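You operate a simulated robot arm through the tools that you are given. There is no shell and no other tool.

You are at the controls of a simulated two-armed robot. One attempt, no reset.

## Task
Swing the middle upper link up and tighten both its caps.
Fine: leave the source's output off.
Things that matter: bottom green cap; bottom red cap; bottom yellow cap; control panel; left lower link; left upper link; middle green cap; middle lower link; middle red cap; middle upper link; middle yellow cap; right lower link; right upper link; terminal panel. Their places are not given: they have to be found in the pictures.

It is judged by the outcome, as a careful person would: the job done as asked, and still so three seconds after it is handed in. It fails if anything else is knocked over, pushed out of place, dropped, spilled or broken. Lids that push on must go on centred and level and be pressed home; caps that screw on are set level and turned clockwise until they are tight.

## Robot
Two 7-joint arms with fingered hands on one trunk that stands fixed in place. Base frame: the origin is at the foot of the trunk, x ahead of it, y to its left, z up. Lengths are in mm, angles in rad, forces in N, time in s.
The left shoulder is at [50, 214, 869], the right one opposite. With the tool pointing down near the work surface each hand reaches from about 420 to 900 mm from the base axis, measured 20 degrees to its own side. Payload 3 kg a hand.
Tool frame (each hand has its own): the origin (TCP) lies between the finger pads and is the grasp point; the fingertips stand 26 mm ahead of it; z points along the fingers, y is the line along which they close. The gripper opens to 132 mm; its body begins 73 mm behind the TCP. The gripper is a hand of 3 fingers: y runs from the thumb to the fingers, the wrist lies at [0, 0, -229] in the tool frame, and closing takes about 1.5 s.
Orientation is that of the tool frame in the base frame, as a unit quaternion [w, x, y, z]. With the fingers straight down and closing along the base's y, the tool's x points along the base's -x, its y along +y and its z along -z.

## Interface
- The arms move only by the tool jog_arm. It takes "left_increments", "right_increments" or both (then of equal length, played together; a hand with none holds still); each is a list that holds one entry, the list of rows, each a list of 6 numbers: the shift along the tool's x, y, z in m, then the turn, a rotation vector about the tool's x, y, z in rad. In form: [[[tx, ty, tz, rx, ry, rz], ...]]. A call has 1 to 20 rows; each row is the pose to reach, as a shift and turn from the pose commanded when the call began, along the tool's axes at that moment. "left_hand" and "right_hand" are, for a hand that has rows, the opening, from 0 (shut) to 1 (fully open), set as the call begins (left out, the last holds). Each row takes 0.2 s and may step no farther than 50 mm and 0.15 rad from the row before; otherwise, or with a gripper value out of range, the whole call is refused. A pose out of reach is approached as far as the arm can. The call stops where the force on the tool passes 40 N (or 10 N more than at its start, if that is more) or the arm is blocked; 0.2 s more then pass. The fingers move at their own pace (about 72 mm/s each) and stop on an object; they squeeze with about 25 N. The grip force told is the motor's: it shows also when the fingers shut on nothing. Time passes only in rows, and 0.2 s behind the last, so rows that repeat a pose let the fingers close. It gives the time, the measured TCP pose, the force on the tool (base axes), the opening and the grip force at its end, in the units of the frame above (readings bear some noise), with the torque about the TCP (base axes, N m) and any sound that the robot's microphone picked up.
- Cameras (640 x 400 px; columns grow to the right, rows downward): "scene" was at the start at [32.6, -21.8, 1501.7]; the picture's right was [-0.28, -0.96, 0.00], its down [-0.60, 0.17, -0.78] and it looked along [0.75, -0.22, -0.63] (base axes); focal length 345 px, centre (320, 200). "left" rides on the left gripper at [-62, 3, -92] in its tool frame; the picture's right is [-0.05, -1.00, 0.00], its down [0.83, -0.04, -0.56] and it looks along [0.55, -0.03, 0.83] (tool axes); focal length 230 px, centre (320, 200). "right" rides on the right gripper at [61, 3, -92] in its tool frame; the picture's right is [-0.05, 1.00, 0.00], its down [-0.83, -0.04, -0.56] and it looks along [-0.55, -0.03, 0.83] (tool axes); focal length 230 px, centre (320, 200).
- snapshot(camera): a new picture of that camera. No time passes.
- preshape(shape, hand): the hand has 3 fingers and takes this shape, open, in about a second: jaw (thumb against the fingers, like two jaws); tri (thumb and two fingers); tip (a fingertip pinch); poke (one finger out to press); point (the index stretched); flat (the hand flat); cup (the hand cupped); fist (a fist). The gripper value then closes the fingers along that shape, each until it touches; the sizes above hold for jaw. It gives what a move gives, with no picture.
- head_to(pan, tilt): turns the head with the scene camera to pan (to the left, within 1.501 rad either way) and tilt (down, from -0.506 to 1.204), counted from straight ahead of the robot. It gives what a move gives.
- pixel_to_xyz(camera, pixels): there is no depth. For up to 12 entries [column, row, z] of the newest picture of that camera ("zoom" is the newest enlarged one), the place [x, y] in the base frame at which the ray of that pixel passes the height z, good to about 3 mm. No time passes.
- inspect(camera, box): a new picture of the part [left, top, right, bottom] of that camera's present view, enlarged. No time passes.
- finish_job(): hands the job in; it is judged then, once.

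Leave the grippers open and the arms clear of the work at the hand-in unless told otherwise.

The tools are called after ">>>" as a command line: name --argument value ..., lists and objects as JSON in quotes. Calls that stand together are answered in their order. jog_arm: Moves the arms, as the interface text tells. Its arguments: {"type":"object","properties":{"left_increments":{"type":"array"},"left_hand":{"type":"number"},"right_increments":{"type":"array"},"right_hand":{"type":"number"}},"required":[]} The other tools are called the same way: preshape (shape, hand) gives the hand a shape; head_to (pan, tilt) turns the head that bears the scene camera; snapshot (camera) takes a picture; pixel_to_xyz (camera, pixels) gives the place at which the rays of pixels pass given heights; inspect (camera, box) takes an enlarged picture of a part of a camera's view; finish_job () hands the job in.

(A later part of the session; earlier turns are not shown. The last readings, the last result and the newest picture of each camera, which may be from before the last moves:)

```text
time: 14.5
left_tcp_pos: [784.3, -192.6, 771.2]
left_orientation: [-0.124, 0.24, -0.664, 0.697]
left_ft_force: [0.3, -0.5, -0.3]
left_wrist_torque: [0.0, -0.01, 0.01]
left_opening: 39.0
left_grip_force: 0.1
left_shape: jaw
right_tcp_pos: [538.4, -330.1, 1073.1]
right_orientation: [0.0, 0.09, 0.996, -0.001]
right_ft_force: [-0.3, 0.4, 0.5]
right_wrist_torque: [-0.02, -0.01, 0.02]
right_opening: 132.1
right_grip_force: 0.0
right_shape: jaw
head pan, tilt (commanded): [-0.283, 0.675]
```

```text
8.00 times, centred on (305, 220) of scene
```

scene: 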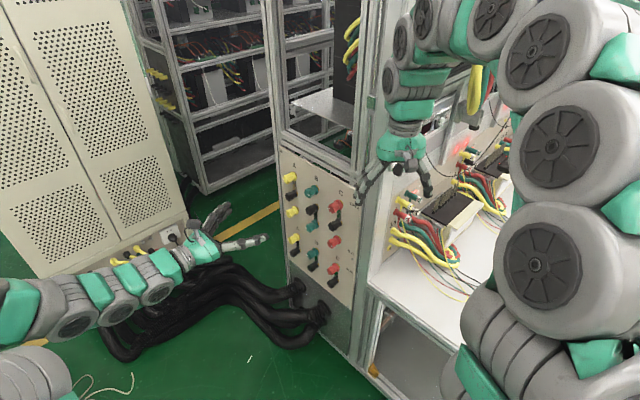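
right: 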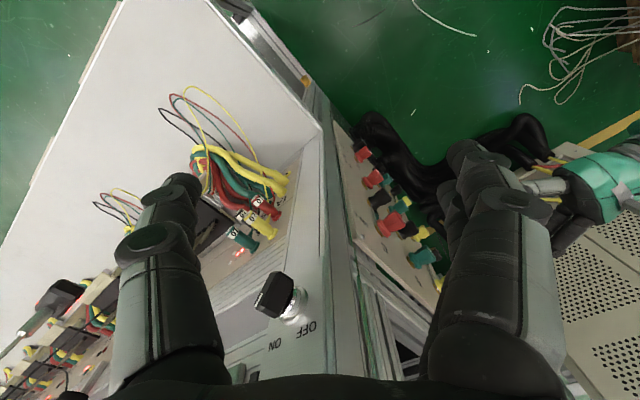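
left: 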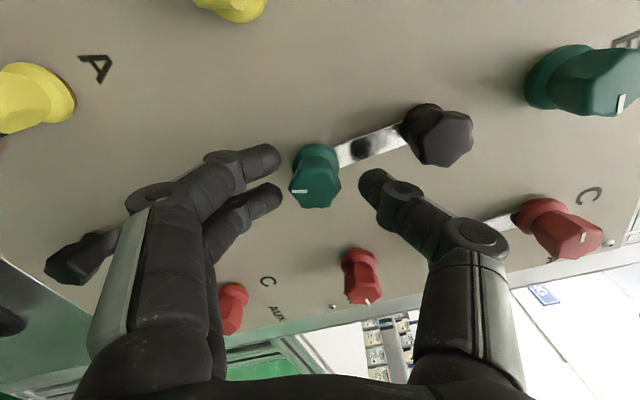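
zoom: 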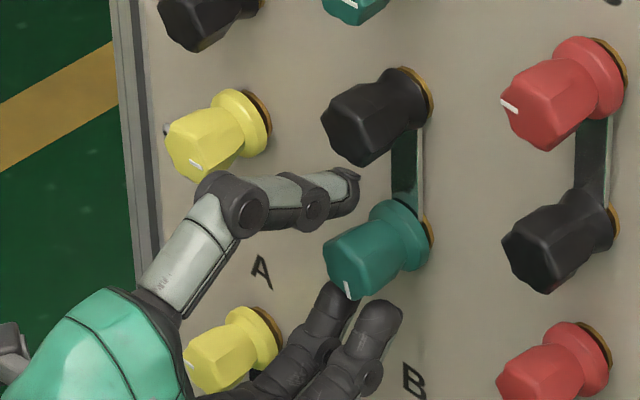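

The cap's face now sits near column 311, about 4 mm to the fingers' side, so I shift 2 mm that way, close again and turn another 0.6 rad.

>>> jog_arm --left_increments '[[[0, 0.002, 0, 0, 0, 0], [0, 0.002, 0, 0, 0, 0], [0, 0.002, 0, 0, 0, 0], [0, 0.002, 0, 0, 0, 0], [-0.0002, 0.002, -0.0001, 0, 0, -0.1], [-0.0004, 0.002, -0.0001, 0, 0, -0.2], [-0.0006, 0.0021, -0.0002, 0, 0, -0.3], [-0.0008, 0.0022, -0.0003, 0, 0, -0.4], [-0.001, 0.0022, -0.0003, 0, 0, -0.5], [-0.0011, 0.0023, -0.0004, 0, 0, -0.6]]]' --left_hand 0

>>> inspect --camera "left" --box '[270, 130, 380, 230]'

>>> inspect --camera "scene" --box '[275, 195, 335, 245]'

```text
time: 16.7
left_tcp_pos: [784.7, -192.3, 767.7]
left_orientation: [0.089, 0.428, -0.564, 0.701]
left_ft_force: [17.2, -8.5, -10.9]
left_wrist_torque: [0.2, 0.06, 0.17]
left_opening: 14.5
left_grip_force: 25.1
left_shape: jaw
right_tcp_pos: [537.1, -330.1, 1072.4]
right_orientation: [0.0, 0.091, 0.996, 0.0]
right_ft_force: [0.1, -0.2, -0.3]
right_wrist_torque: [-0.01, -0.01, -0.02]
right_opening: 131.8
right_grip_force: 0.1
right_shape: jaw
head pan, tilt (commanded): [-0.283, 0.675]
```

```text
4.00 times, centred on (325, 180) of left
```

zoom: 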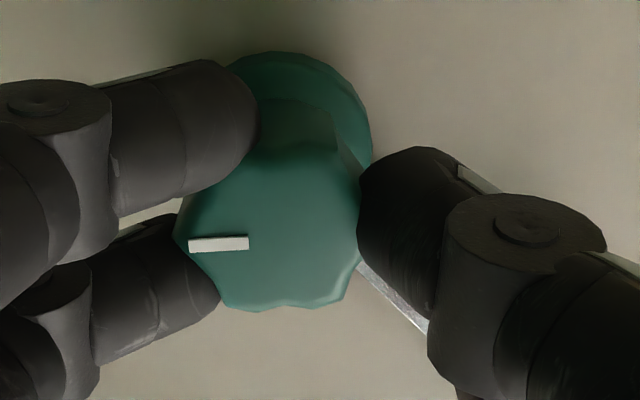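

```text
8.00 times, centred on (305, 220) of scene
```

zoom: 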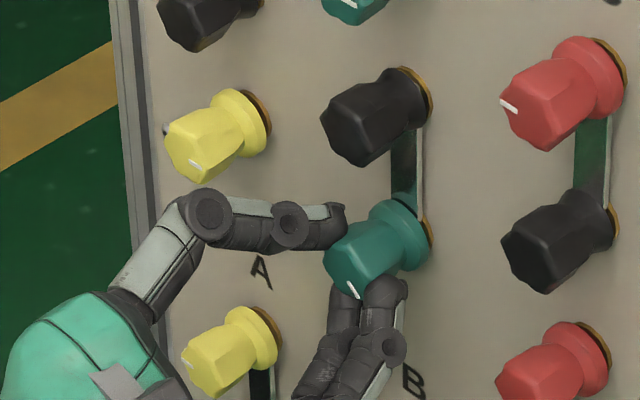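

Total is about 2.37 rad; the mark has passed the bottom. I release once more in place, then regrip and finish the half turn.

>>> jog_arm --left_increments '[[[0, 0, 0, 0, 0, 0], [0, 0, 0, 0, 0, 0], [0, 0, 0, 0, 0, 0]]]' --left_hand 0.3

>>> inspect --camera "left" --box '[270, 130, 380, 230]'

>>> inspect --camera "scene" --box '[290, 200, 330, 240]'

```text
time: 17.5
left_tcp_pos: [784.3, -191.5, 767.9]
left_orientation: [0.087, 0.426, -0.564, 0.702]
left_ft_force: [0.5, -0.9, -0.4]
left_wrist_torque: [-0.03, 0.04, 0.04]
left_opening: 39.4
left_grip_force: 0.0
left_shape: jaw
right_tcp_pos: [537.5, -329.2, 1072.9]
right_orientation: [0.0, 0.09, 0.996, 0.001]
right_ft_force: [1.0, -0.9, 0.2]
right_wrist_torque: [0.03, 0.0, -0.01]
right_opening: 132.1
right_grip_force: 0.2
right_shape: jaw
head pan, tilt (commanded): [-0.283, 0.675]
```

```text
4.00 times, centred on (325, 180) of left
```

zoom: 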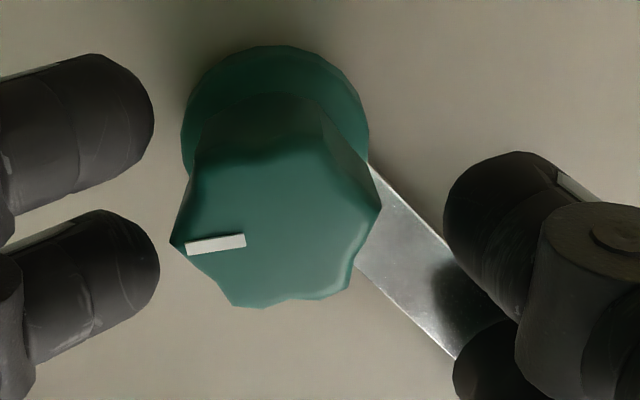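

```text
10.00 times, centred on (310, 220) of scene
```

zoom: 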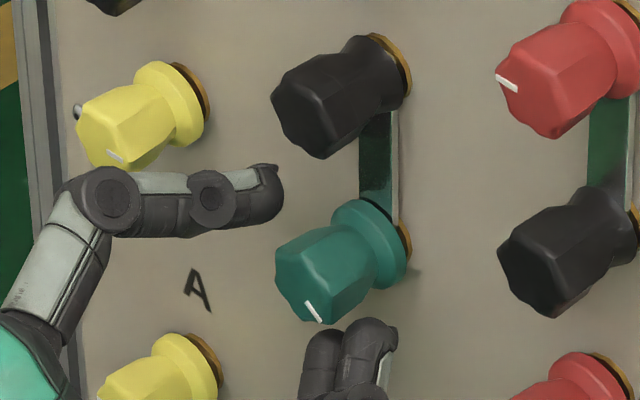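

The mark is well round; cap offset is about 3 mm now. I shift 1 mm, regrip and turn another 0.75 rad.

>>> jog_arm --left_increments '[[[0, 0.001, 0, 0, 0, 0], [0, 0.001, 0, 0, 0, 0], [0, 0.001, 0, 0, 0, 0], [0, 0.001, 0, 0, 0, 0], [-0.0002, 0.001, -0.0001, 0, 0, -0.1], [-0.0004, 0.001, -0.0001, 0, 0, -0.2], [-0.0006, 0.0011, -0.0002, 0, 0, -0.3], [-0.0008, 0.0012, -0.0003, 0, 0, -0.4], [-0.001, 0.0012, -0.0003, 0, 0, -0.5], [-0.0011, 0.0013, -0.0004, 0, 0, -0.6], [-0.0013, 0.0015, -0.0005, 0, 0, -0.7], [-0.0014, 0.0016, -0.0005, 0, 0, -0.8]]]' --left_hand 0

>>> inspect --camera "left" --box '[270, 130, 380, 230]'

>>> inspect --camera "scene" --box '[275, 195, 335, 245]'

```text
time: 20.1
left_tcp_pos: [784.3, -191.3, 765.6]
left_orientation: [0.354, 0.613, -0.352, 0.612]
left_ft_force: [1.4, -9.3, -8.4]
left_wrist_torque: [0.19, 0.06, -0.13]
left_opening: 14.9
left_grip_force: 25.3
left_shape: jaw
right_tcp_pos: [536.9, -329.8, 1072.8]
right_orientation: [0.0, 0.091, 0.996, 0.001]
right_ft_force: [0.1, 0.3, -0.3]
right_wrist_torque: [0.0, -0.01, 0.04]
right_opening: 132.2
right_grip_force: 0.0
right_shape: jaw
head pan, tilt (commanded): [-0.283, 0.675]
```

```text
4.00 times, centred on (325, 180) of left
```

zoom: 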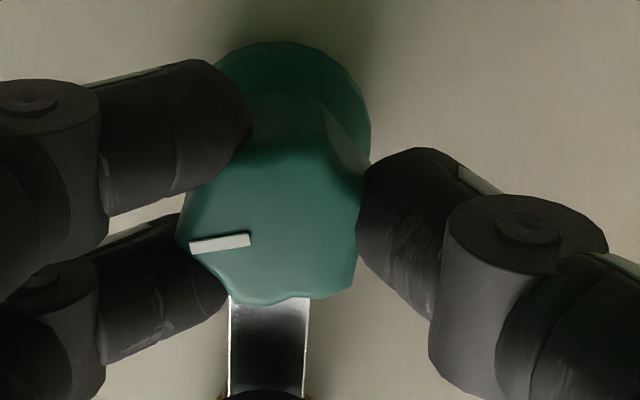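

```text
8.00 times, centred on (305, 220) of scene
```

zoom: 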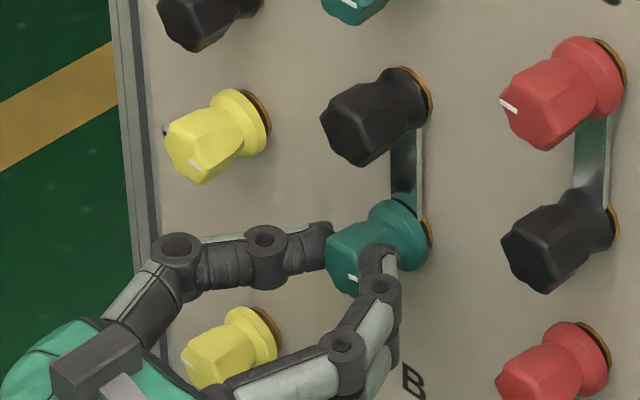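

The half turn is done: the mark now points right, as on the other loose caps. I release and pull straight back 60 mm, then look at the gap.

>>> jog_arm --left_increments '[[[0, 0, 0, 0, 0, 0], [0, 0, 0, 0, 0, 0], [0, 0, -0.01, 0, 0, 0], [0, 0, -0.025, 0, 0, 0], [0, 0, -0.045, 0, 0, 0], [0, 0, -0.065, 0, 0, 0]]]' --left_hand 0.32

>>> inspect --camera "scene" --box '[290, 195, 330, 240]'

>>> inspect --camera "right" --box '[382, 192, 412, 217]'

>>> snapshot --camera "left"

```text
time: 21.5
left_tcp_pos: [751.2, -134.0, 765.7]
left_orientation: [0.354, 0.612, -0.354, 0.613]
left_ft_force: [-0.4, -0.7, 0.0]
left_wrist_torque: [-0.03, 0.0, 0.0]
left_opening: 42.1
left_grip_force: 0.1
left_shape: jaw
right_tcp_pos: [537.6, -330.2, 1073.8]
right_orientation: [0.0, 0.091, 0.996, 0.001]
right_ft_force: [0.3, 0.2, 0.0]
right_wrist_torque: [0.01, 0.02, -0.02]
right_opening: 131.8
right_grip_force: 0.1
right_shape: jaw
head pan, tilt (commanded): [-0.283, 0.675]
```

```text
8.89 times, centred on (310, 218) of scene
```

zoom: 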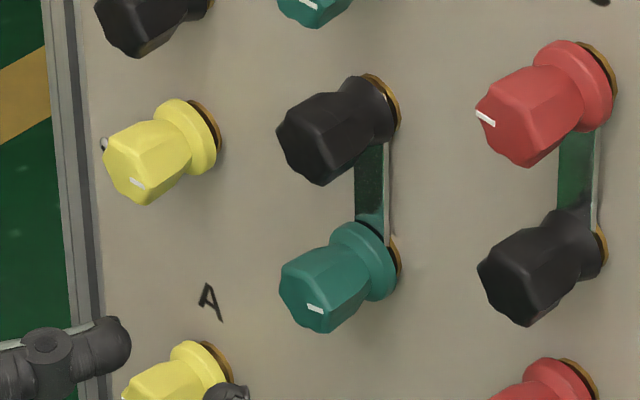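

```text
16.00 times, centred on (397, 204) of right
```

zoom: 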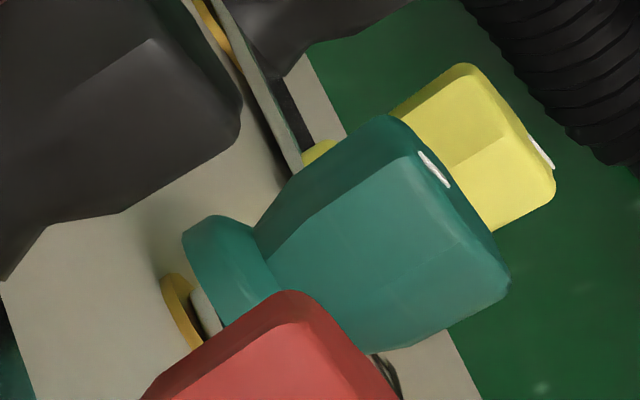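

```text
taken
```

left: 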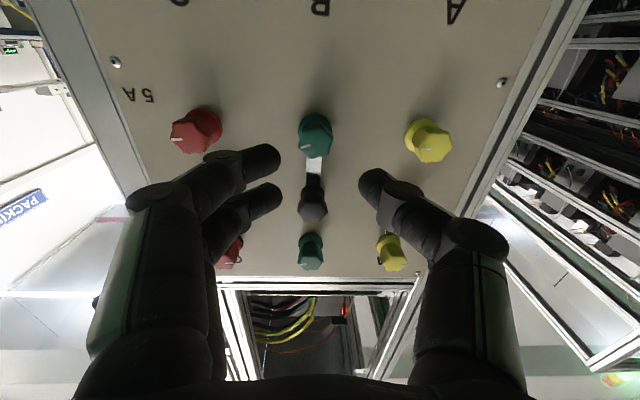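

The mark is right, but the flange seems to have come out only a little. I zoom from below with the left camera to see the gap, comparing with the loose red and yellow middle caps.

>>> inspect --camera "left" --box '[295, 105, 335, 160]'

>>> inspect --camera "left" --box '[400, 110, 455, 170]'

>>> inspect --camera "right" --box '[388, 198, 400, 214]'

>>> inspect --camera "right" --box '[355, 160, 385, 190]'

```text
7.27 times, centred on (315, 132) of left
```

zoom: 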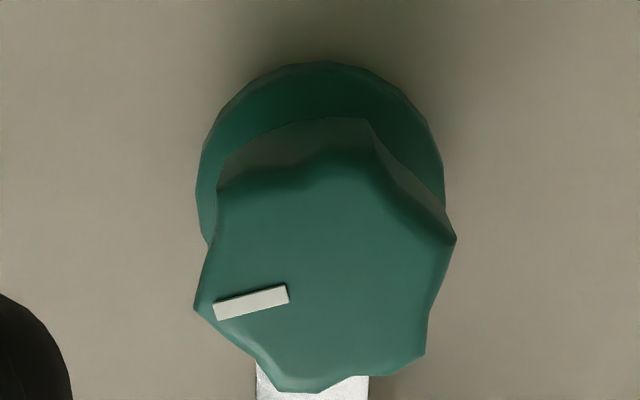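

```text
6.67 times, centred on (428, 140) of left
```

zoom: 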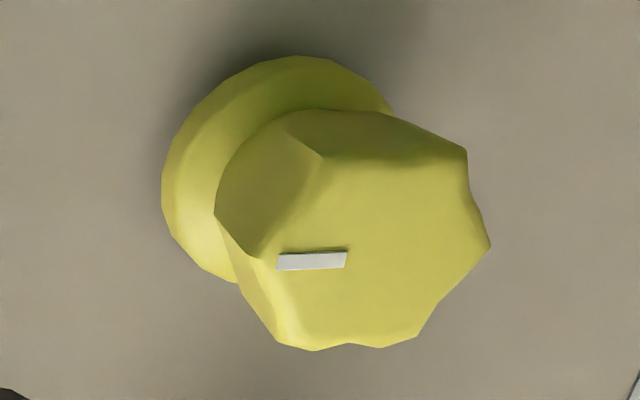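

```text
16.00 times, centred on (394, 206) of right
```

zoom: 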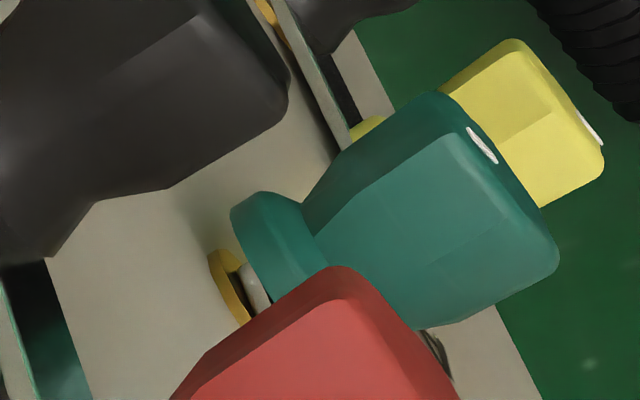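

```text
13.33 times, centred on (370, 175) of right
```

zoom: 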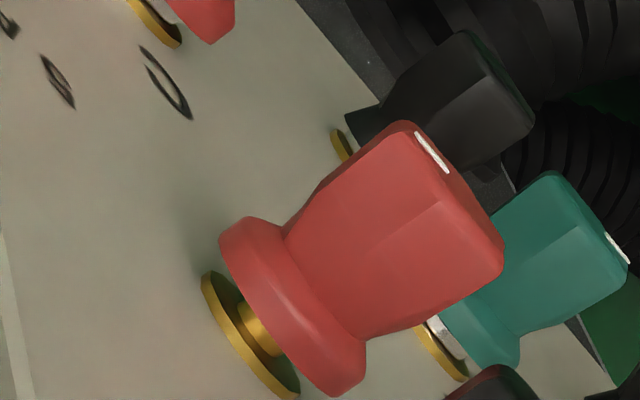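

A half turn brings the flange out roughly 0.7 mm, which matches the loose caps' gap. Next I back off 60 mm and give the left hand the "poke" shape, to push the link with one finger.

>>> jog_arm --left_increments '[[[0, 0, -0.03, 0, 0, 0], [0, 0, -0.06, 0, 0, 0]]]'

>>> preshape --hand "left" --shape "poke"

>>> snapshot --camera "left"

>>> inspect --camera "scene" --box '[180, 170, 340, 290]'

```text
time: 22.1
left_tcp_pos: [722.1, -82.8, 765.1]
left_orientation: [0.353, 0.612, -0.353, 0.613]
left_ft_force: [0.4, 0.5, 0.5]
left_wrist_torque: [0.04, -0.01, -0.01]
left_opening: 41.9
left_grip_force: 0.1
left_shape: jaw
right_tcp_pos: [536.6, -329.7, 1072.1]
right_orientation: [0.0, 0.09, 0.996, 0.0]
right_ft_force: [-1.0, 0.2, 0.7]
right_wrist_torque: [-0.01, -0.02, -0.02]
right_opening: 132.0
right_grip_force: 0.0
right_shape: jaw
head pan, tilt (commanded): [-0.283, 0.675]
```

```text
time: 23.0
left_tcp_pos: [722.3, -84.0, 765.8]
left_orientation: [0.354, 0.612, -0.354, 0.613]
left_ft_force: [-0.7, 0.2, -0.1]
left_wrist_torque: [-0.01, -0.01, 0.0]
left_opening: 0.2
left_grip_force: 0.1
left_shape: poke
right_tcp_pos: [536.9, -328.6, 1073.6]
right_orientation: [0.0, 0.091, 0.996, 0.0]
right_ft_force: [0.2, -0.5, -0.6]
right_wrist_torque: [-0.01, -0.03, -0.01]
right_opening: 131.8
right_grip_force: 0.1
right_shape: jaw
head pan, tilt (commanded): [-0.283, 0.675]
```

```text
taken
```

left: 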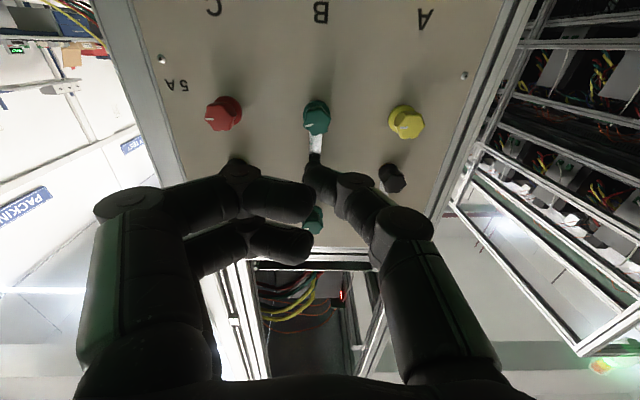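

```text
3.33 times, centred on (260, 230) of scene
```

zoom: 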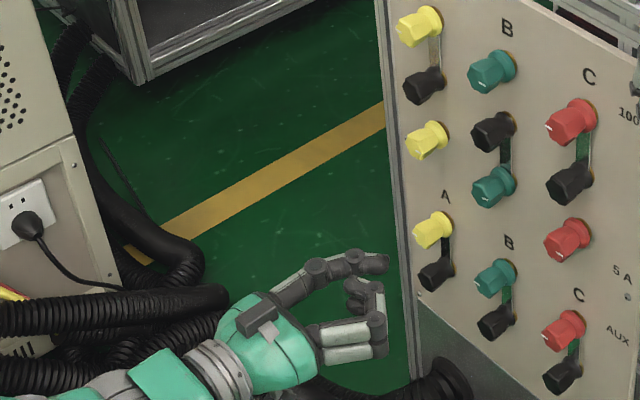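

In "poke" the thumb sticks out and the curled fingers reach nearly as far, which is tight among the caps. I try the "point" shape and compare.

>>> preshape --hand "left" --shape "point"

>>> snapshot --camera "left"

>>> inspect --camera "scene" --box '[180, 170, 340, 290]'

```text
time: 23.9
left_tcp_pos: [722.0, -85.0, 766.0]
left_orientation: [0.354, 0.611, -0.354, 0.613]
left_ft_force: [-0.5, -0.2, 0.9]
left_wrist_torque: [0.02, 0.05, 0.0]
left_opening: 0.1
left_grip_force: 0.0
left_shape: point
right_tcp_pos: [537.1, -329.9, 1073.1]
right_orientation: [0.001, 0.091, 0.996, 0.0]
right_ft_force: [-0.6, -0.3, 0.3]
right_wrist_torque: [-0.01, 0.01, 0.0]
right_opening: 131.9
right_grip_force: 0.1
right_shape: jaw
head pan, tilt (commanded): [-0.283, 0.675]
```

```text
taken
```

left: 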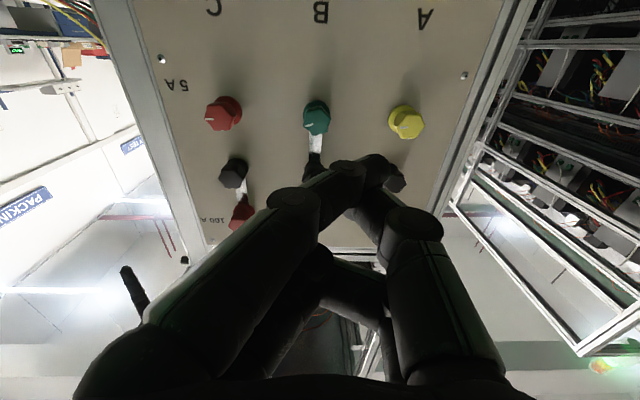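

```text
3.33 times, centred on (260, 230) of scene
```

zoom: 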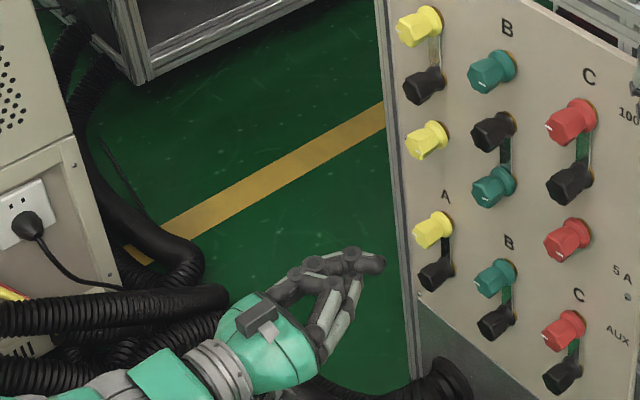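

"Point" crosses a finger over the thumb, not useful. I try "tip", a pinch that might flank the narrow link neatly.

>>> preshape --hand "left" --shape "tip"

>>> snapshot --camera "left"

>>> inspect --camera "scene" --box '[180, 170, 340, 290]'

```text
time: 24.8
left_tcp_pos: [722.2, -84.3, 766.2]
left_orientation: [0.353, 0.612, -0.353, 0.613]
left_ft_force: [-0.4, -0.5, 0.1]
left_wrist_torque: [0.0, -0.01, -0.01]
left_opening: 94.9
left_grip_force: 0.0
left_shape: tip
right_tcp_pos: [536.7, -330.3, 1072.7]
right_orientation: [0.0, 0.091, 0.996, 0.0]
right_ft_force: [0.3, 0.0, -0.5]
right_wrist_torque: [0.01, 0.0, -0.02]
right_opening: 132.2
right_grip_force: 0.1
right_shape: jaw
head pan, tilt (commanded): [-0.283, 0.675]
```

```text
taken
```

left: 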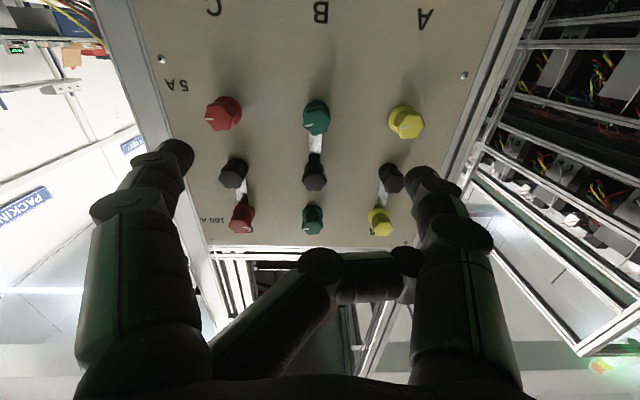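

```text
3.33 times, centred on (260, 230) of scene
```

zoom: 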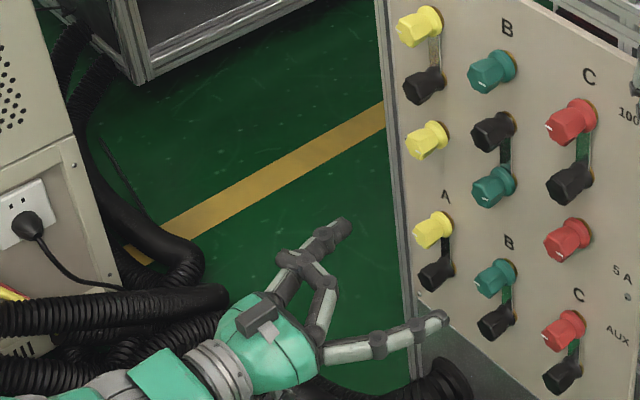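

"tip" keeps just thumb and one finger forward, the other folded back. I close it partly here in free air to see how the tips meet.

>>> jog_arm --left_increments '[[[0, 0, 0, 0, 0, 0], [0, 0, 0, 0, 0, 0], [0, 0, 0, 0, 0, 0], [0, 0, 0, 0, 0, 0], [0, 0, 0, 0, 0, 0]]]' --left_hand 0.22

>>> snapshot --camera "left"

>>> inspect --camera "scene" --box '[180, 170, 340, 290]'

```text
time: 26.0
left_tcp_pos: [721.5, -83.6, 765.4]
left_orientation: [0.353, 0.612, -0.353, 0.614]
left_ft_force: [0.0, 0.4, 0.9]
left_wrist_torque: [-0.03, 0.03, -0.02]
left_opening: 7.8
left_grip_force: 0.0
left_shape: tip
right_tcp_pos: [537.1, -329.5, 1073.0]
right_orientation: [0.0, 0.091, 0.996, 0.0]
right_ft_force: [0.3, -0.6, -0.1]
right_wrist_torque: [0.01, 0.04, 0.03]
right_opening: 131.6
right_grip_force: 0.0
right_shape: jaw
head pan, tilt (commanded): [-0.283, 0.675]
```

```text
taken
```

left: 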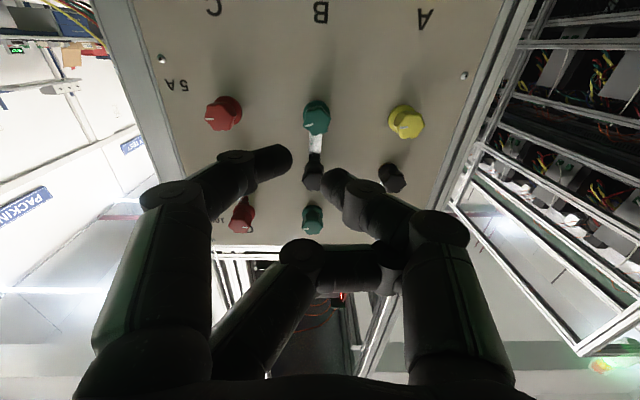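

```text
3.33 times, centred on (260, 230) of scene
```

zoom: 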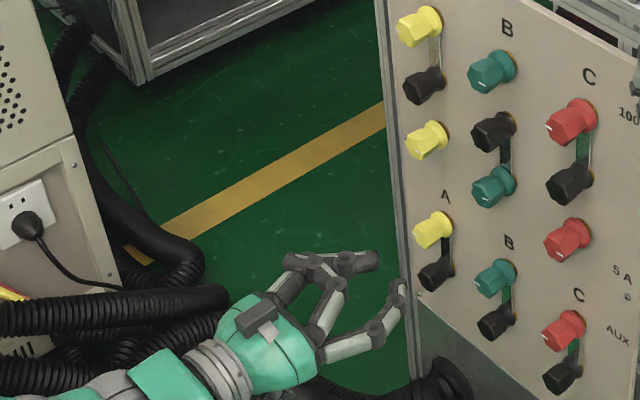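

Partly closed, the finger is near (285,160) and the thumb near (328,182), a gap of about 15–20 mm. That suits the 13 mm link. I move in front of the link between black and middle green (about 30 mm below the black), tips still clear of the caps.

>>> jog_arm --left_increments '[[[0.02, -0.001, 0.01, 0, 0, 0], [0.043, -0.0028, 0.03, 0, 0, 0], [0.043, -0.0028, 0.06, 0, 0, 0], [0.043, -0.0028, 0.085, 0, 0, 0], [0.043, -0.0028, 0.1, 0, 0, 0], [0.043, -0.0028, 0.1, 0, 0, 0]]]' --left_hand 0.35

>>> snapshot --camera "left"

>>> inspect --camera "scene" --box '[250, 170, 350, 260]'

```text
time: 27.4
left_tcp_pos: [773.4, -170.1, 809.1]
left_orientation: [0.353, 0.612, -0.353, 0.613]
left_ft_force: [-0.2, -0.1, 0.3]
left_wrist_torque: [0.01, 0.02, -0.04]
left_opening: 11.8
left_grip_force: 0.0
left_shape: tip
right_tcp_pos: [537.6, -330.3, 1072.3]
right_orientation: [-0.001, 0.091, 0.996, 0.0]
right_ft_force: [0.9, -0.7, 0.4]
right_wrist_torque: [-0.04, -0.01, -0.01]
right_opening: 131.7
right_grip_force: 0.1
right_shape: jaw
head pan, tilt (commanded): [-0.283, 0.675]
```

```text
taken
```

left: 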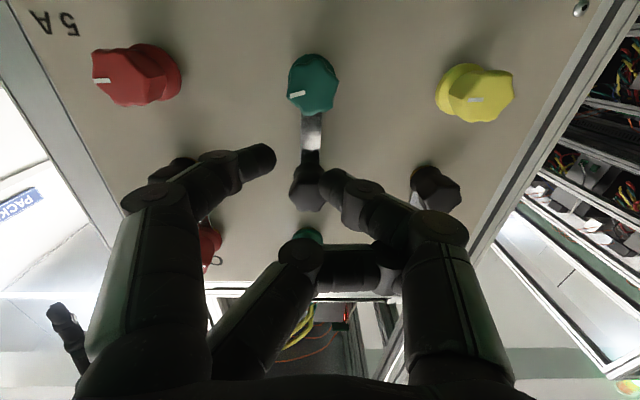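

```text
4.44 times, centred on (300, 215) of scene
```

zoom: 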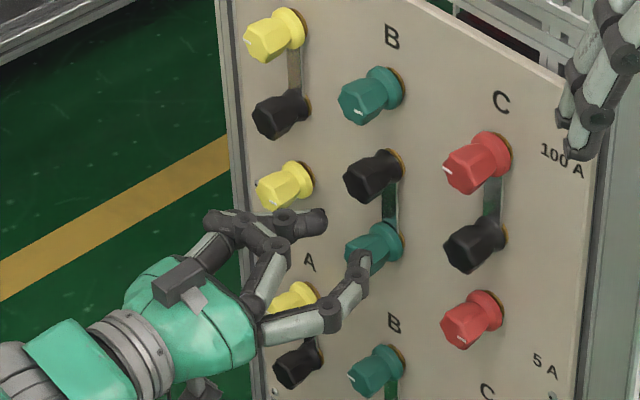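

The link lies about 5 mm to the finger side; the thumb would land on it. I shift 6 mm toward A, then advance 28 mm and look again.

>>> jog_arm --left_increments '[[[0, -0.006, 0, 0, 0, 0], [0, -0.006, 0.01, 0, 0, 0], [0, -0.006, 0.02, 0, 0, 0], [0, -0.006, 0.028, 0, 0, 0], [0, -0.006, 0.028, 0, 0, 0]]]'

>>> snapshot --camera "left"

>>> inspect --camera "left" --box '[240, 80, 400, 230]'

>>> inspect --camera "scene" --box '[270, 180, 340, 250]'

>>> inspect --camera "right" --box '[370, 180, 450, 250]'

```text
time: 28.6
left_tcp_pos: [793.5, -190.5, 809.3]
left_orientation: [0.353, 0.612, -0.353, 0.613]
left_ft_force: [-0.7, 0.1, -0.1]
left_wrist_torque: [-0.04, 0.04, 0.02]
left_opening: 12.2
left_grip_force: 0.2
left_shape: tip
right_tcp_pos: [538.1, -328.4, 1072.3]
right_orientation: [0.0, 0.09, 0.996, 0.001]
right_ft_force: [-0.6, 0.0, -0.3]
right_wrist_torque: [0.0, 0.01, 0.03]
right_opening: 132.2
right_grip_force: 0.0
right_shape: jaw
head pan, tilt (commanded): [-0.283, 0.675]
```

```text
taken
```

left: 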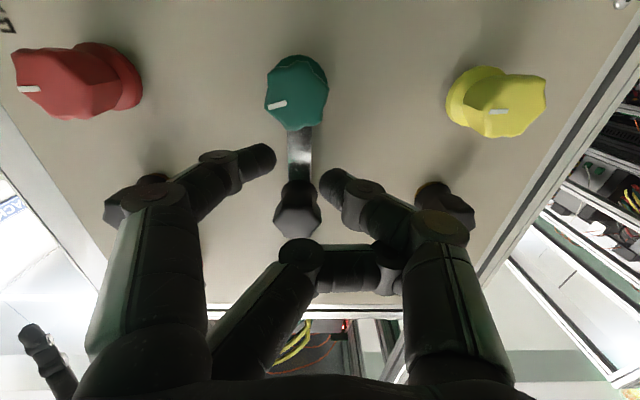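

```text
2.67 times, centred on (320, 155) of left
```

zoom: 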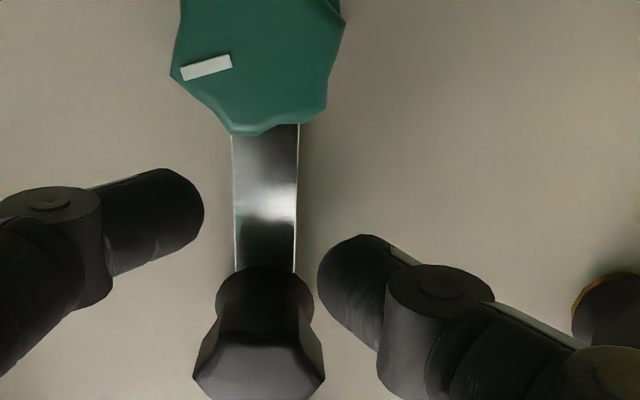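

```text
5.71 times, centred on (305, 215) of scene
```

zoom: 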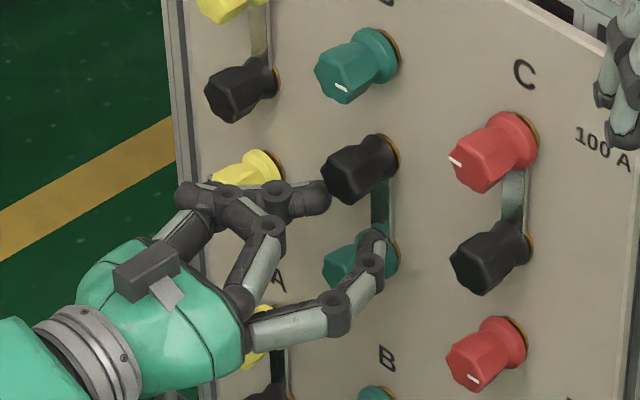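

```text
5.71 times, centred on (410, 215) of right
```

zoom: 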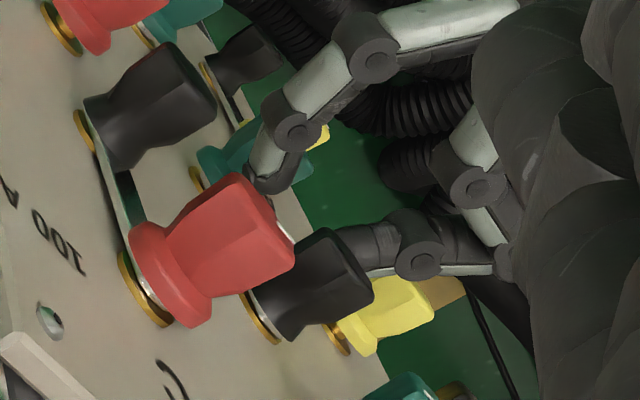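

The link now lies between finger and thumb, with room on both sides. I advance another 11 mm in small steps toward the panel.

>>> jog_arm --left_increments '[[[0, 0, 0.003, 0, 0, 0], [0, 0, 0.006, 0, 0, 0], [0, 0, 0.008, 0, 0, 0], [0, 0, 0.01, 0, 0, 0], [0, 0, 0.011, 0, 0, 0]]]'

>>> inspect --camera "left" --box '[230, 80, 390, 230]'

>>> inspect --camera "right" --box '[380, 190, 430, 235]'

>>> inspect --camera "scene" --box '[285, 190, 335, 240]'

```text
time: 29.8
left_tcp_pos: [799.4, -198.5, 809.3]
left_orientation: [0.353, 0.611, -0.354, 0.613]
left_ft_force: [-0.9, 0.6, 0.6]
left_wrist_torque: [-0.01, 0.0, -0.01]
left_opening: 12.2
left_grip_force: 0.0
left_shape: tip
right_tcp_pos: [536.7, -329.3, 1072.9]
right_orientation: [0.001, 0.091, 0.996, 0.0]
right_ft_force: [0.1, 0.4, 0.4]
right_wrist_torque: [0.01, 0.03, -0.01]
right_opening: 132.0
right_grip_force: 0.0
right_shape: jaw
head pan, tilt (commanded): [-0.283, 0.675]
```

```text
2.67 times, centred on (310, 155) of left
```

zoom: 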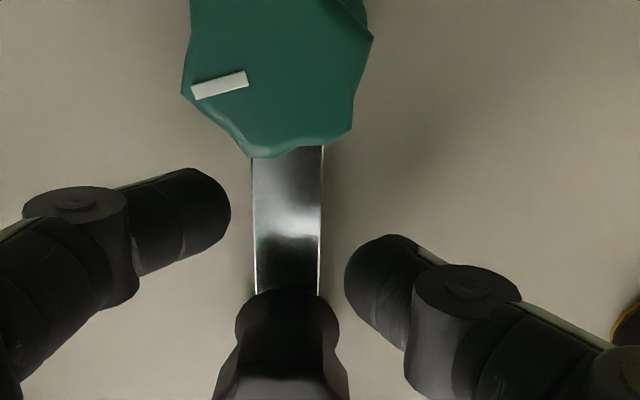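

```text
8.89 times, centred on (405, 212) of right
```

zoom: 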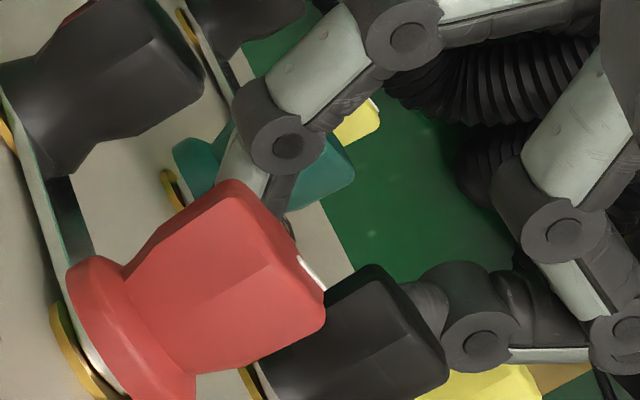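

```text
8.00 times, centred on (310, 215) of scene
```

zoom: 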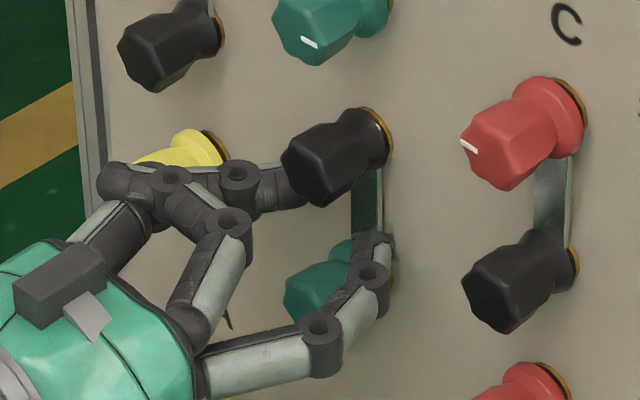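

Still no contact. I go on in 1.5 mm steps, up to 6 mm more, watching for the panel.

>>> jog_arm --left_increments '[[[0, 0, 0.0015, 0, 0, 0], [0, 0, 0.003, 0, 0, 0], [0, 0, 0.0045, 0, 0, 0]]]'

>>> inspect --camera "left" --box '[230, 80, 390, 230]'

>>> inspect --camera "right" --box '[380, 190, 430, 235]'

```text
time: 30.6
left_tcp_pos: [802.0, -202.7, 809.4]
left_orientation: [0.354, 0.612, -0.354, 0.613]
left_ft_force: [0.7, -0.6, -0.3]
left_wrist_torque: [-0.01, 0.02, 0.0]
left_opening: 12.2
left_grip_force: 0.0
left_shape: tip
right_tcp_pos: [537.6, -329.4, 1072.3]
right_orientation: [0.0, 0.091, 0.996, 0.0]
right_ft_force: [-0.2, -0.5, 1.0]
right_wrist_torque: [0.03, 0.0, 0.03]
right_opening: 132.0
right_grip_force: 0.0
right_shape: jaw
head pan, tilt (commanded): [-0.283, 0.675]
```

```text
2.67 times, centred on (310, 155) of left
```

zoom: 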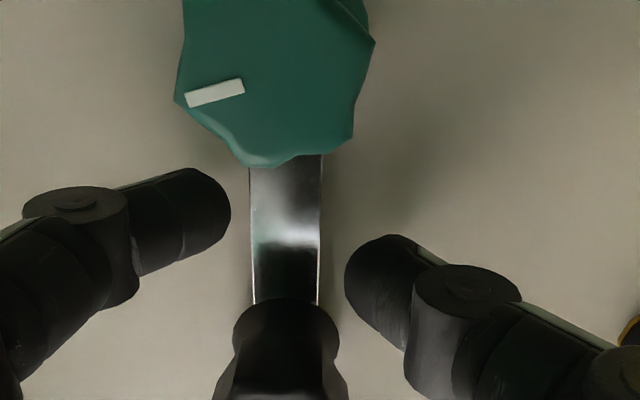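

```text
8.89 times, centred on (405, 212) of right
```

zoom: 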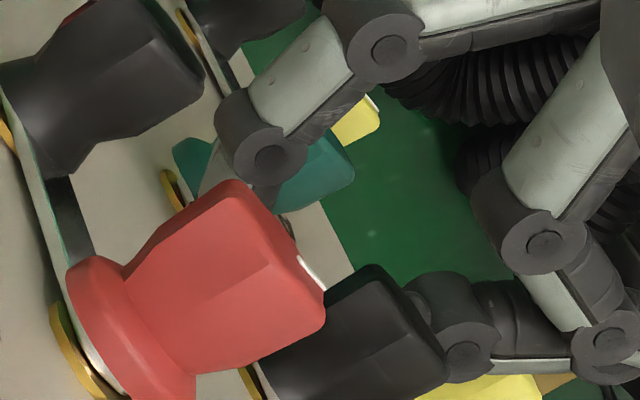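

No contact yet, so these tips are shorter than nominal. I check the folded finger against the black cap before going deeper.

>>> snapshot --camera "left"

>>> inspect --camera "scene" --box '[280, 185, 340, 240]'

>>> inspect --camera "right" --box '[370, 180, 490, 260]'

```text
taken
```

left: 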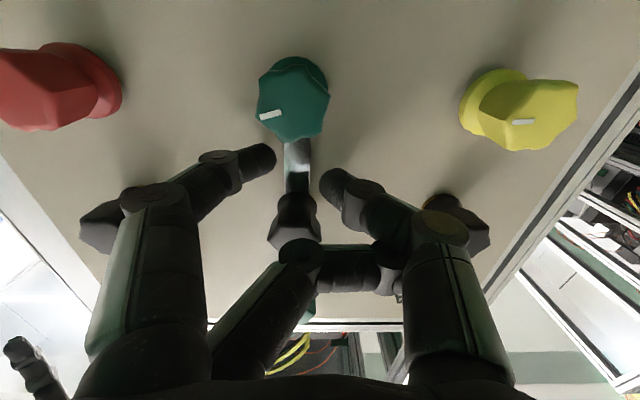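

```text
7.27 times, centred on (310, 212) of scene
```

zoom: 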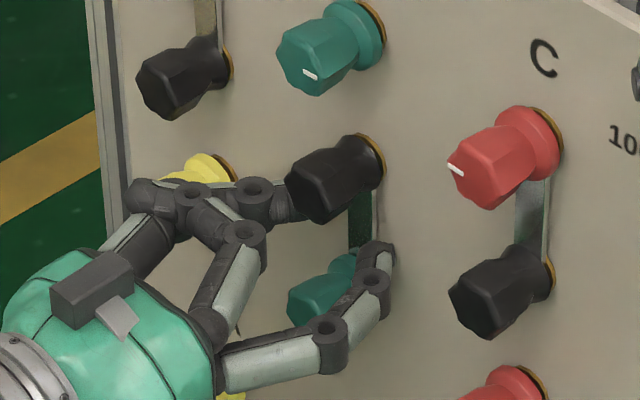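

```text
5.00 times, centred on (430, 220) of right
```

zoom: 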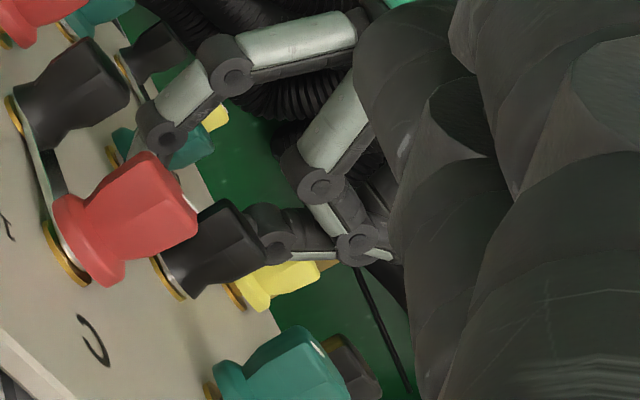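

From the right view the folded finger's knuckle (320,185) stands well clear of the black cap's tip. I advance another 6 mm in small steps, watching the force.

>>> jog_arm --left_increments '[[[0, 0, 0.0015, 0, 0, 0], [0, 0, 0.003, 0, 0, 0], [0, 0, 0.0045, 0, 0, 0], [0, 0, 0.006, 0, 0, 0]]]'

>>> inspect --camera "left" --box '[230, 80, 390, 230]'

>>> inspect --camera "scene" --box '[295, 195, 330, 235]'

```text
time: 31.6
left_tcp_pos: [803.7, -207.3, 809.2]
left_orientation: [0.354, 0.613, -0.354, 0.612]
left_ft_force: [-6.9, 8.8, 1.2]
left_wrist_torque: [0.05, 0.1, -0.42]
left_opening: 13.4
left_grip_force: 0.1
left_shape: tip
right_tcp_pos: [537.1, -329.2, 1071.9]
right_orientation: [0.0, 0.09, 0.996, 0.001]
right_ft_force: [-0.4, 0.1, -0.1]
right_wrist_torque: [0.03, 0.01, 0.02]
right_opening: 131.7
right_grip_force: 0.1
right_shape: jaw
head pan, tilt (commanded): [-0.283, 0.675]
```

```text
2.67 times, centred on (310, 155) of left
```

zoom: 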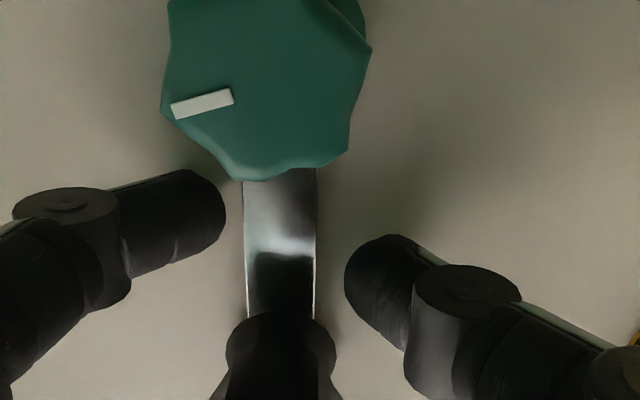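

```text
10.00 times, centred on (312, 215) of scene
```

zoom: 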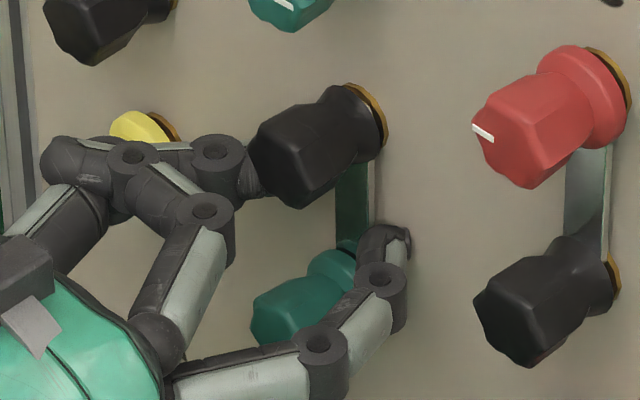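

Contact: 11 N outward, the finger's tip touches the panel. I ease back 1.2 mm and start the clockwise swing about the black post's axis, 0.45 rad first.

>>> jog_arm --left_increments '[[[0, 0, -0.0012, 0, 0, 0], [0.00112, -0.00216, -0.0012, 0, 0, 0.075], [0.00226, -0.00423, -0.0012, 0, 0, 0.15], [0.00367, -0.00621, -0.0012, 0, 0, 0.225], [0.00512, -0.00808, -0.0012, 0, 0, 0.3], [0.00679, -0.00982, -0.0012, 0, 0, 0.375], [0.00853, -0.01146, -0.0012, 0, 0, 0.45]]]'

>>> inspect --camera "left" --box '[230, 80, 390, 230]'

>>> inspect --camera "scene" --box '[290, 190, 330, 240]'

```text
time: 33.2
left_tcp_pos: [812.6, -200.8, 818.5]
left_orientation: [0.208, 0.517, -0.482, 0.677]
left_ft_force: [-17.9, 5.4, 11.7]
left_wrist_torque: [-0.24, 0.73, -0.72]
left_opening: 17.6
left_grip_force: 0.1
left_shape: tip
right_tcp_pos: [536.6, -329.6, 1073.8]
right_orientation: [0.001, 0.091, 0.996, 0.0]
right_ft_force: [-0.9, -0.5, 0.2]
right_wrist_torque: [0.0, 0.02, 0.01]
right_opening: 131.8
right_grip_force: 0.1
right_shape: jaw
head pan, tilt (commanded): [-0.283, 0.675]
```

```text
2.67 times, centred on (310, 155) of left
```

zoom: 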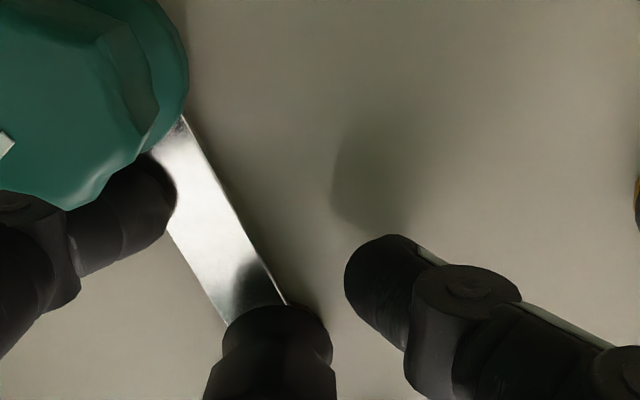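

```text
8.00 times, centred on (310, 215) of scene
```

zoom: 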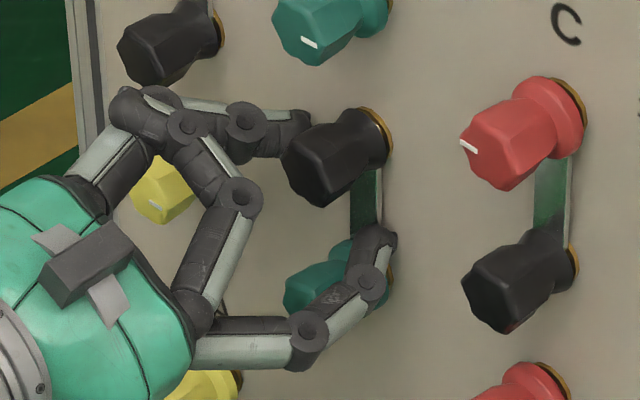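

The finger presses the link with about 13 N sideways and it does not budge; the finger also nears the green flange. I back off the way I came and retreat, to look closer at what still clamps the link.

>>> jog_arm --left_increments '[[[0.00121, 0.00193, 0, 0, 0, -0.075], [0.00212, 0.00405, 0, 0, 0, -0.15], [0.00273, 0.00634, 0, 0, 0, -0.225], [0.003, 0.0087, 0, 0, 0, -0.3], [0.0029, 0.0111, 0, 0, 0, -0.375], [0.0027, 0.014, 0, 0, 0, -0.45], [0.0027, 0.014, -0.01, 0, 0, -0.45], [0.0027, 0.014, -0.03, 0, 0, -0.45], [0.0027, 0.014, -0.06, 0, 0, -0.45], [0.0027, 0.014, -0.1, 0, 0, -0.45]]]'

>>> inspect --camera "left" --box '[270, 80, 370, 180]'

>>> inspect --camera "right" --box '[385, 195, 405, 215]'

>>> inspect --camera "scene" --box '[300, 205, 325, 235]'

```text
time: 35.4
left_tcp_pos: [752.1, -120.4, 813.9]
left_orientation: [0.355, 0.611, -0.355, 0.612]
left_ft_force: [-0.4, 0.2, -0.4]
left_wrist_torque: [-0.01, -0.03, 0.02]
left_opening: 12.1
left_grip_force: 0.1
left_shape: tip
right_tcp_pos: [536.7, -329.7, 1073.8]
right_orientation: [0.001, 0.09, 0.996, 0.0]
right_ft_force: [-0.3, -1.1, 0.0]
right_wrist_torque: [0.01, -0.03, 0.04]
right_opening: 131.9
right_grip_force: 0.1
right_shape: jaw
head pan, tilt (commanded): [-0.283, 0.675]
```

```text
4.00 times, centred on (320, 130) of left
```

zoom: 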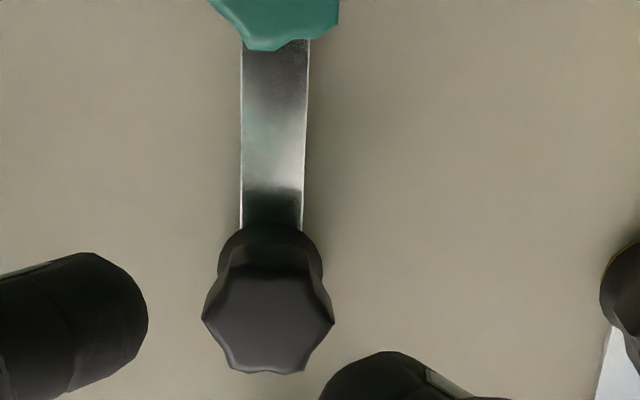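

```text
16.00 times, centred on (395, 205) of right
```

zoom: 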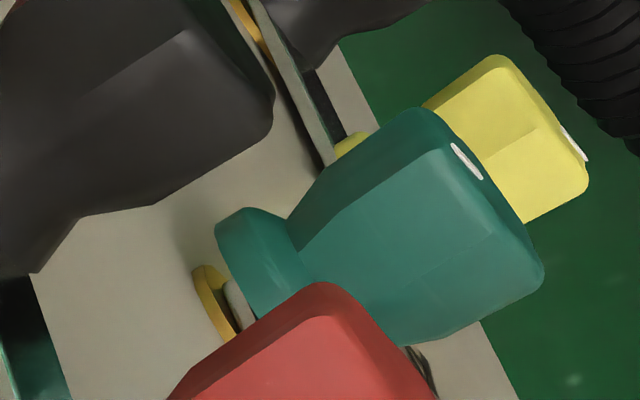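

```text
13.33 times, centred on (312, 220) of scene
```

zoom: 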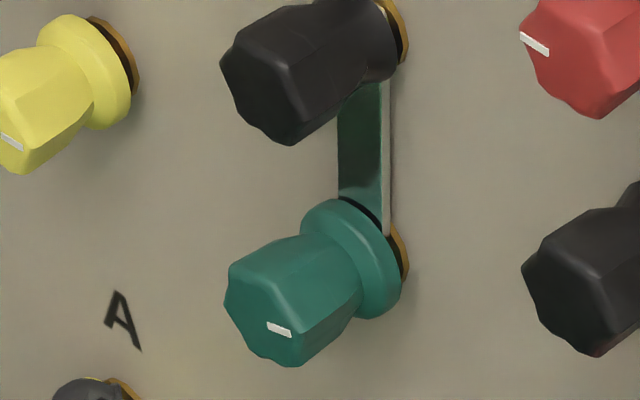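

There is a dark gap now between link and green flange, so green is free and the black cap must hold the link. I swing the wrist back by 2.96 rad in free air while moving in front of the black cap, and take the jaw shape again.

>>> jog_arm --left_increments '[[[0.00123, 0.00057, 0, 0, 0, 0.148], [0.00246, 0.00114, 0, 0, 0, 0.296], [0.00369, 0.00171, 0, 0, 0, 0.444], [0.00492, 0.00228, 0, 0, 0, 0.592], [0.00615, 0.00285, 0, 0, 0, 0.74], [0.00738, 0.00342, 0, 0, 0, 0.888], [0.00861, 0.00399, 0, 0, 0, 1.036], [0.00984, 0.00456, 0, 0, 0, 1.184], [0.01107, 0.00513, 0, 0, 0, 1.332], [0.0123, 0.0057, 0, 0, 0, 1.48], [0.01353, 0.00627, 0, 0, 0, 1.628], [0.01476, 0.00684, 0, 0, 0, 1.776], [0.01599, 0.00741, 0, 0, 0, 1.924], [0.01722, 0.00798, 0, 0, 0, 2.072], [0.01845, 0.00855, 0, 0, 0, 2.22], [0.01968, 0.00912, 0, 0, 0, 2.368], [0.02091, 0.00969, 0, 0, 0, 2.516], [0.02214, 0.01026, 0, 0, 0, 2.664], [0.02337, 0.01083, 0, 0, 0, 2.812], [0.0246, 0.0114, 0, 0, 0, 2.96]]]'

>>> preshape --hand "left" --shape "jaw"

```text
time: 39.6
left_tcp_pos: [741.4, -127.9, 837.7]
left_orientation: [0.579, 0.298, 0.641, -0.407]
left_ft_force: [-0.4, -0.8, -0.3]
left_wrist_torque: [-0.01, 0.0, 0.0]
left_opening: 12.4
left_grip_force: 0.0
left_shape: tip
right_tcp_pos: [537.5, -329.7, 1073.7]
right_orientation: [0.001, 0.091, 0.996, 0.0]
right_ft_force: [1.1, 0.0, 0.5]
right_wrist_torque: [0.03, -0.01, 0.01]
right_opening: 132.0
right_grip_force: 0.0
right_shape: jaw
head pan, tilt (commanded): [-0.283, 0.675]
```

```text
time: 40.5
left_tcp_pos: [742.9, -127.3, 838.9]
left_orientation: [0.578, 0.297, 0.642, -0.407]
left_ft_force: [0.9, -1.0, 0.6]
left_wrist_torque: [0.0, 0.01, 0.0]
left_opening: 95.2
left_grip_force: 0.0
left_shape: jaw
right_tcp_pos: [536.2, -329.6, 1073.2]
right_orientation: [0.0, 0.091, 0.996, -0.001]
right_ft_force: [0.1, 0.7, 0.8]
right_wrist_torque: [0.01, 0.03, 0.01]
right_opening: 132.0
right_grip_force: 0.1
right_shape: jaw
head pan, tilt (commanded): [-0.283, 0.675]
```

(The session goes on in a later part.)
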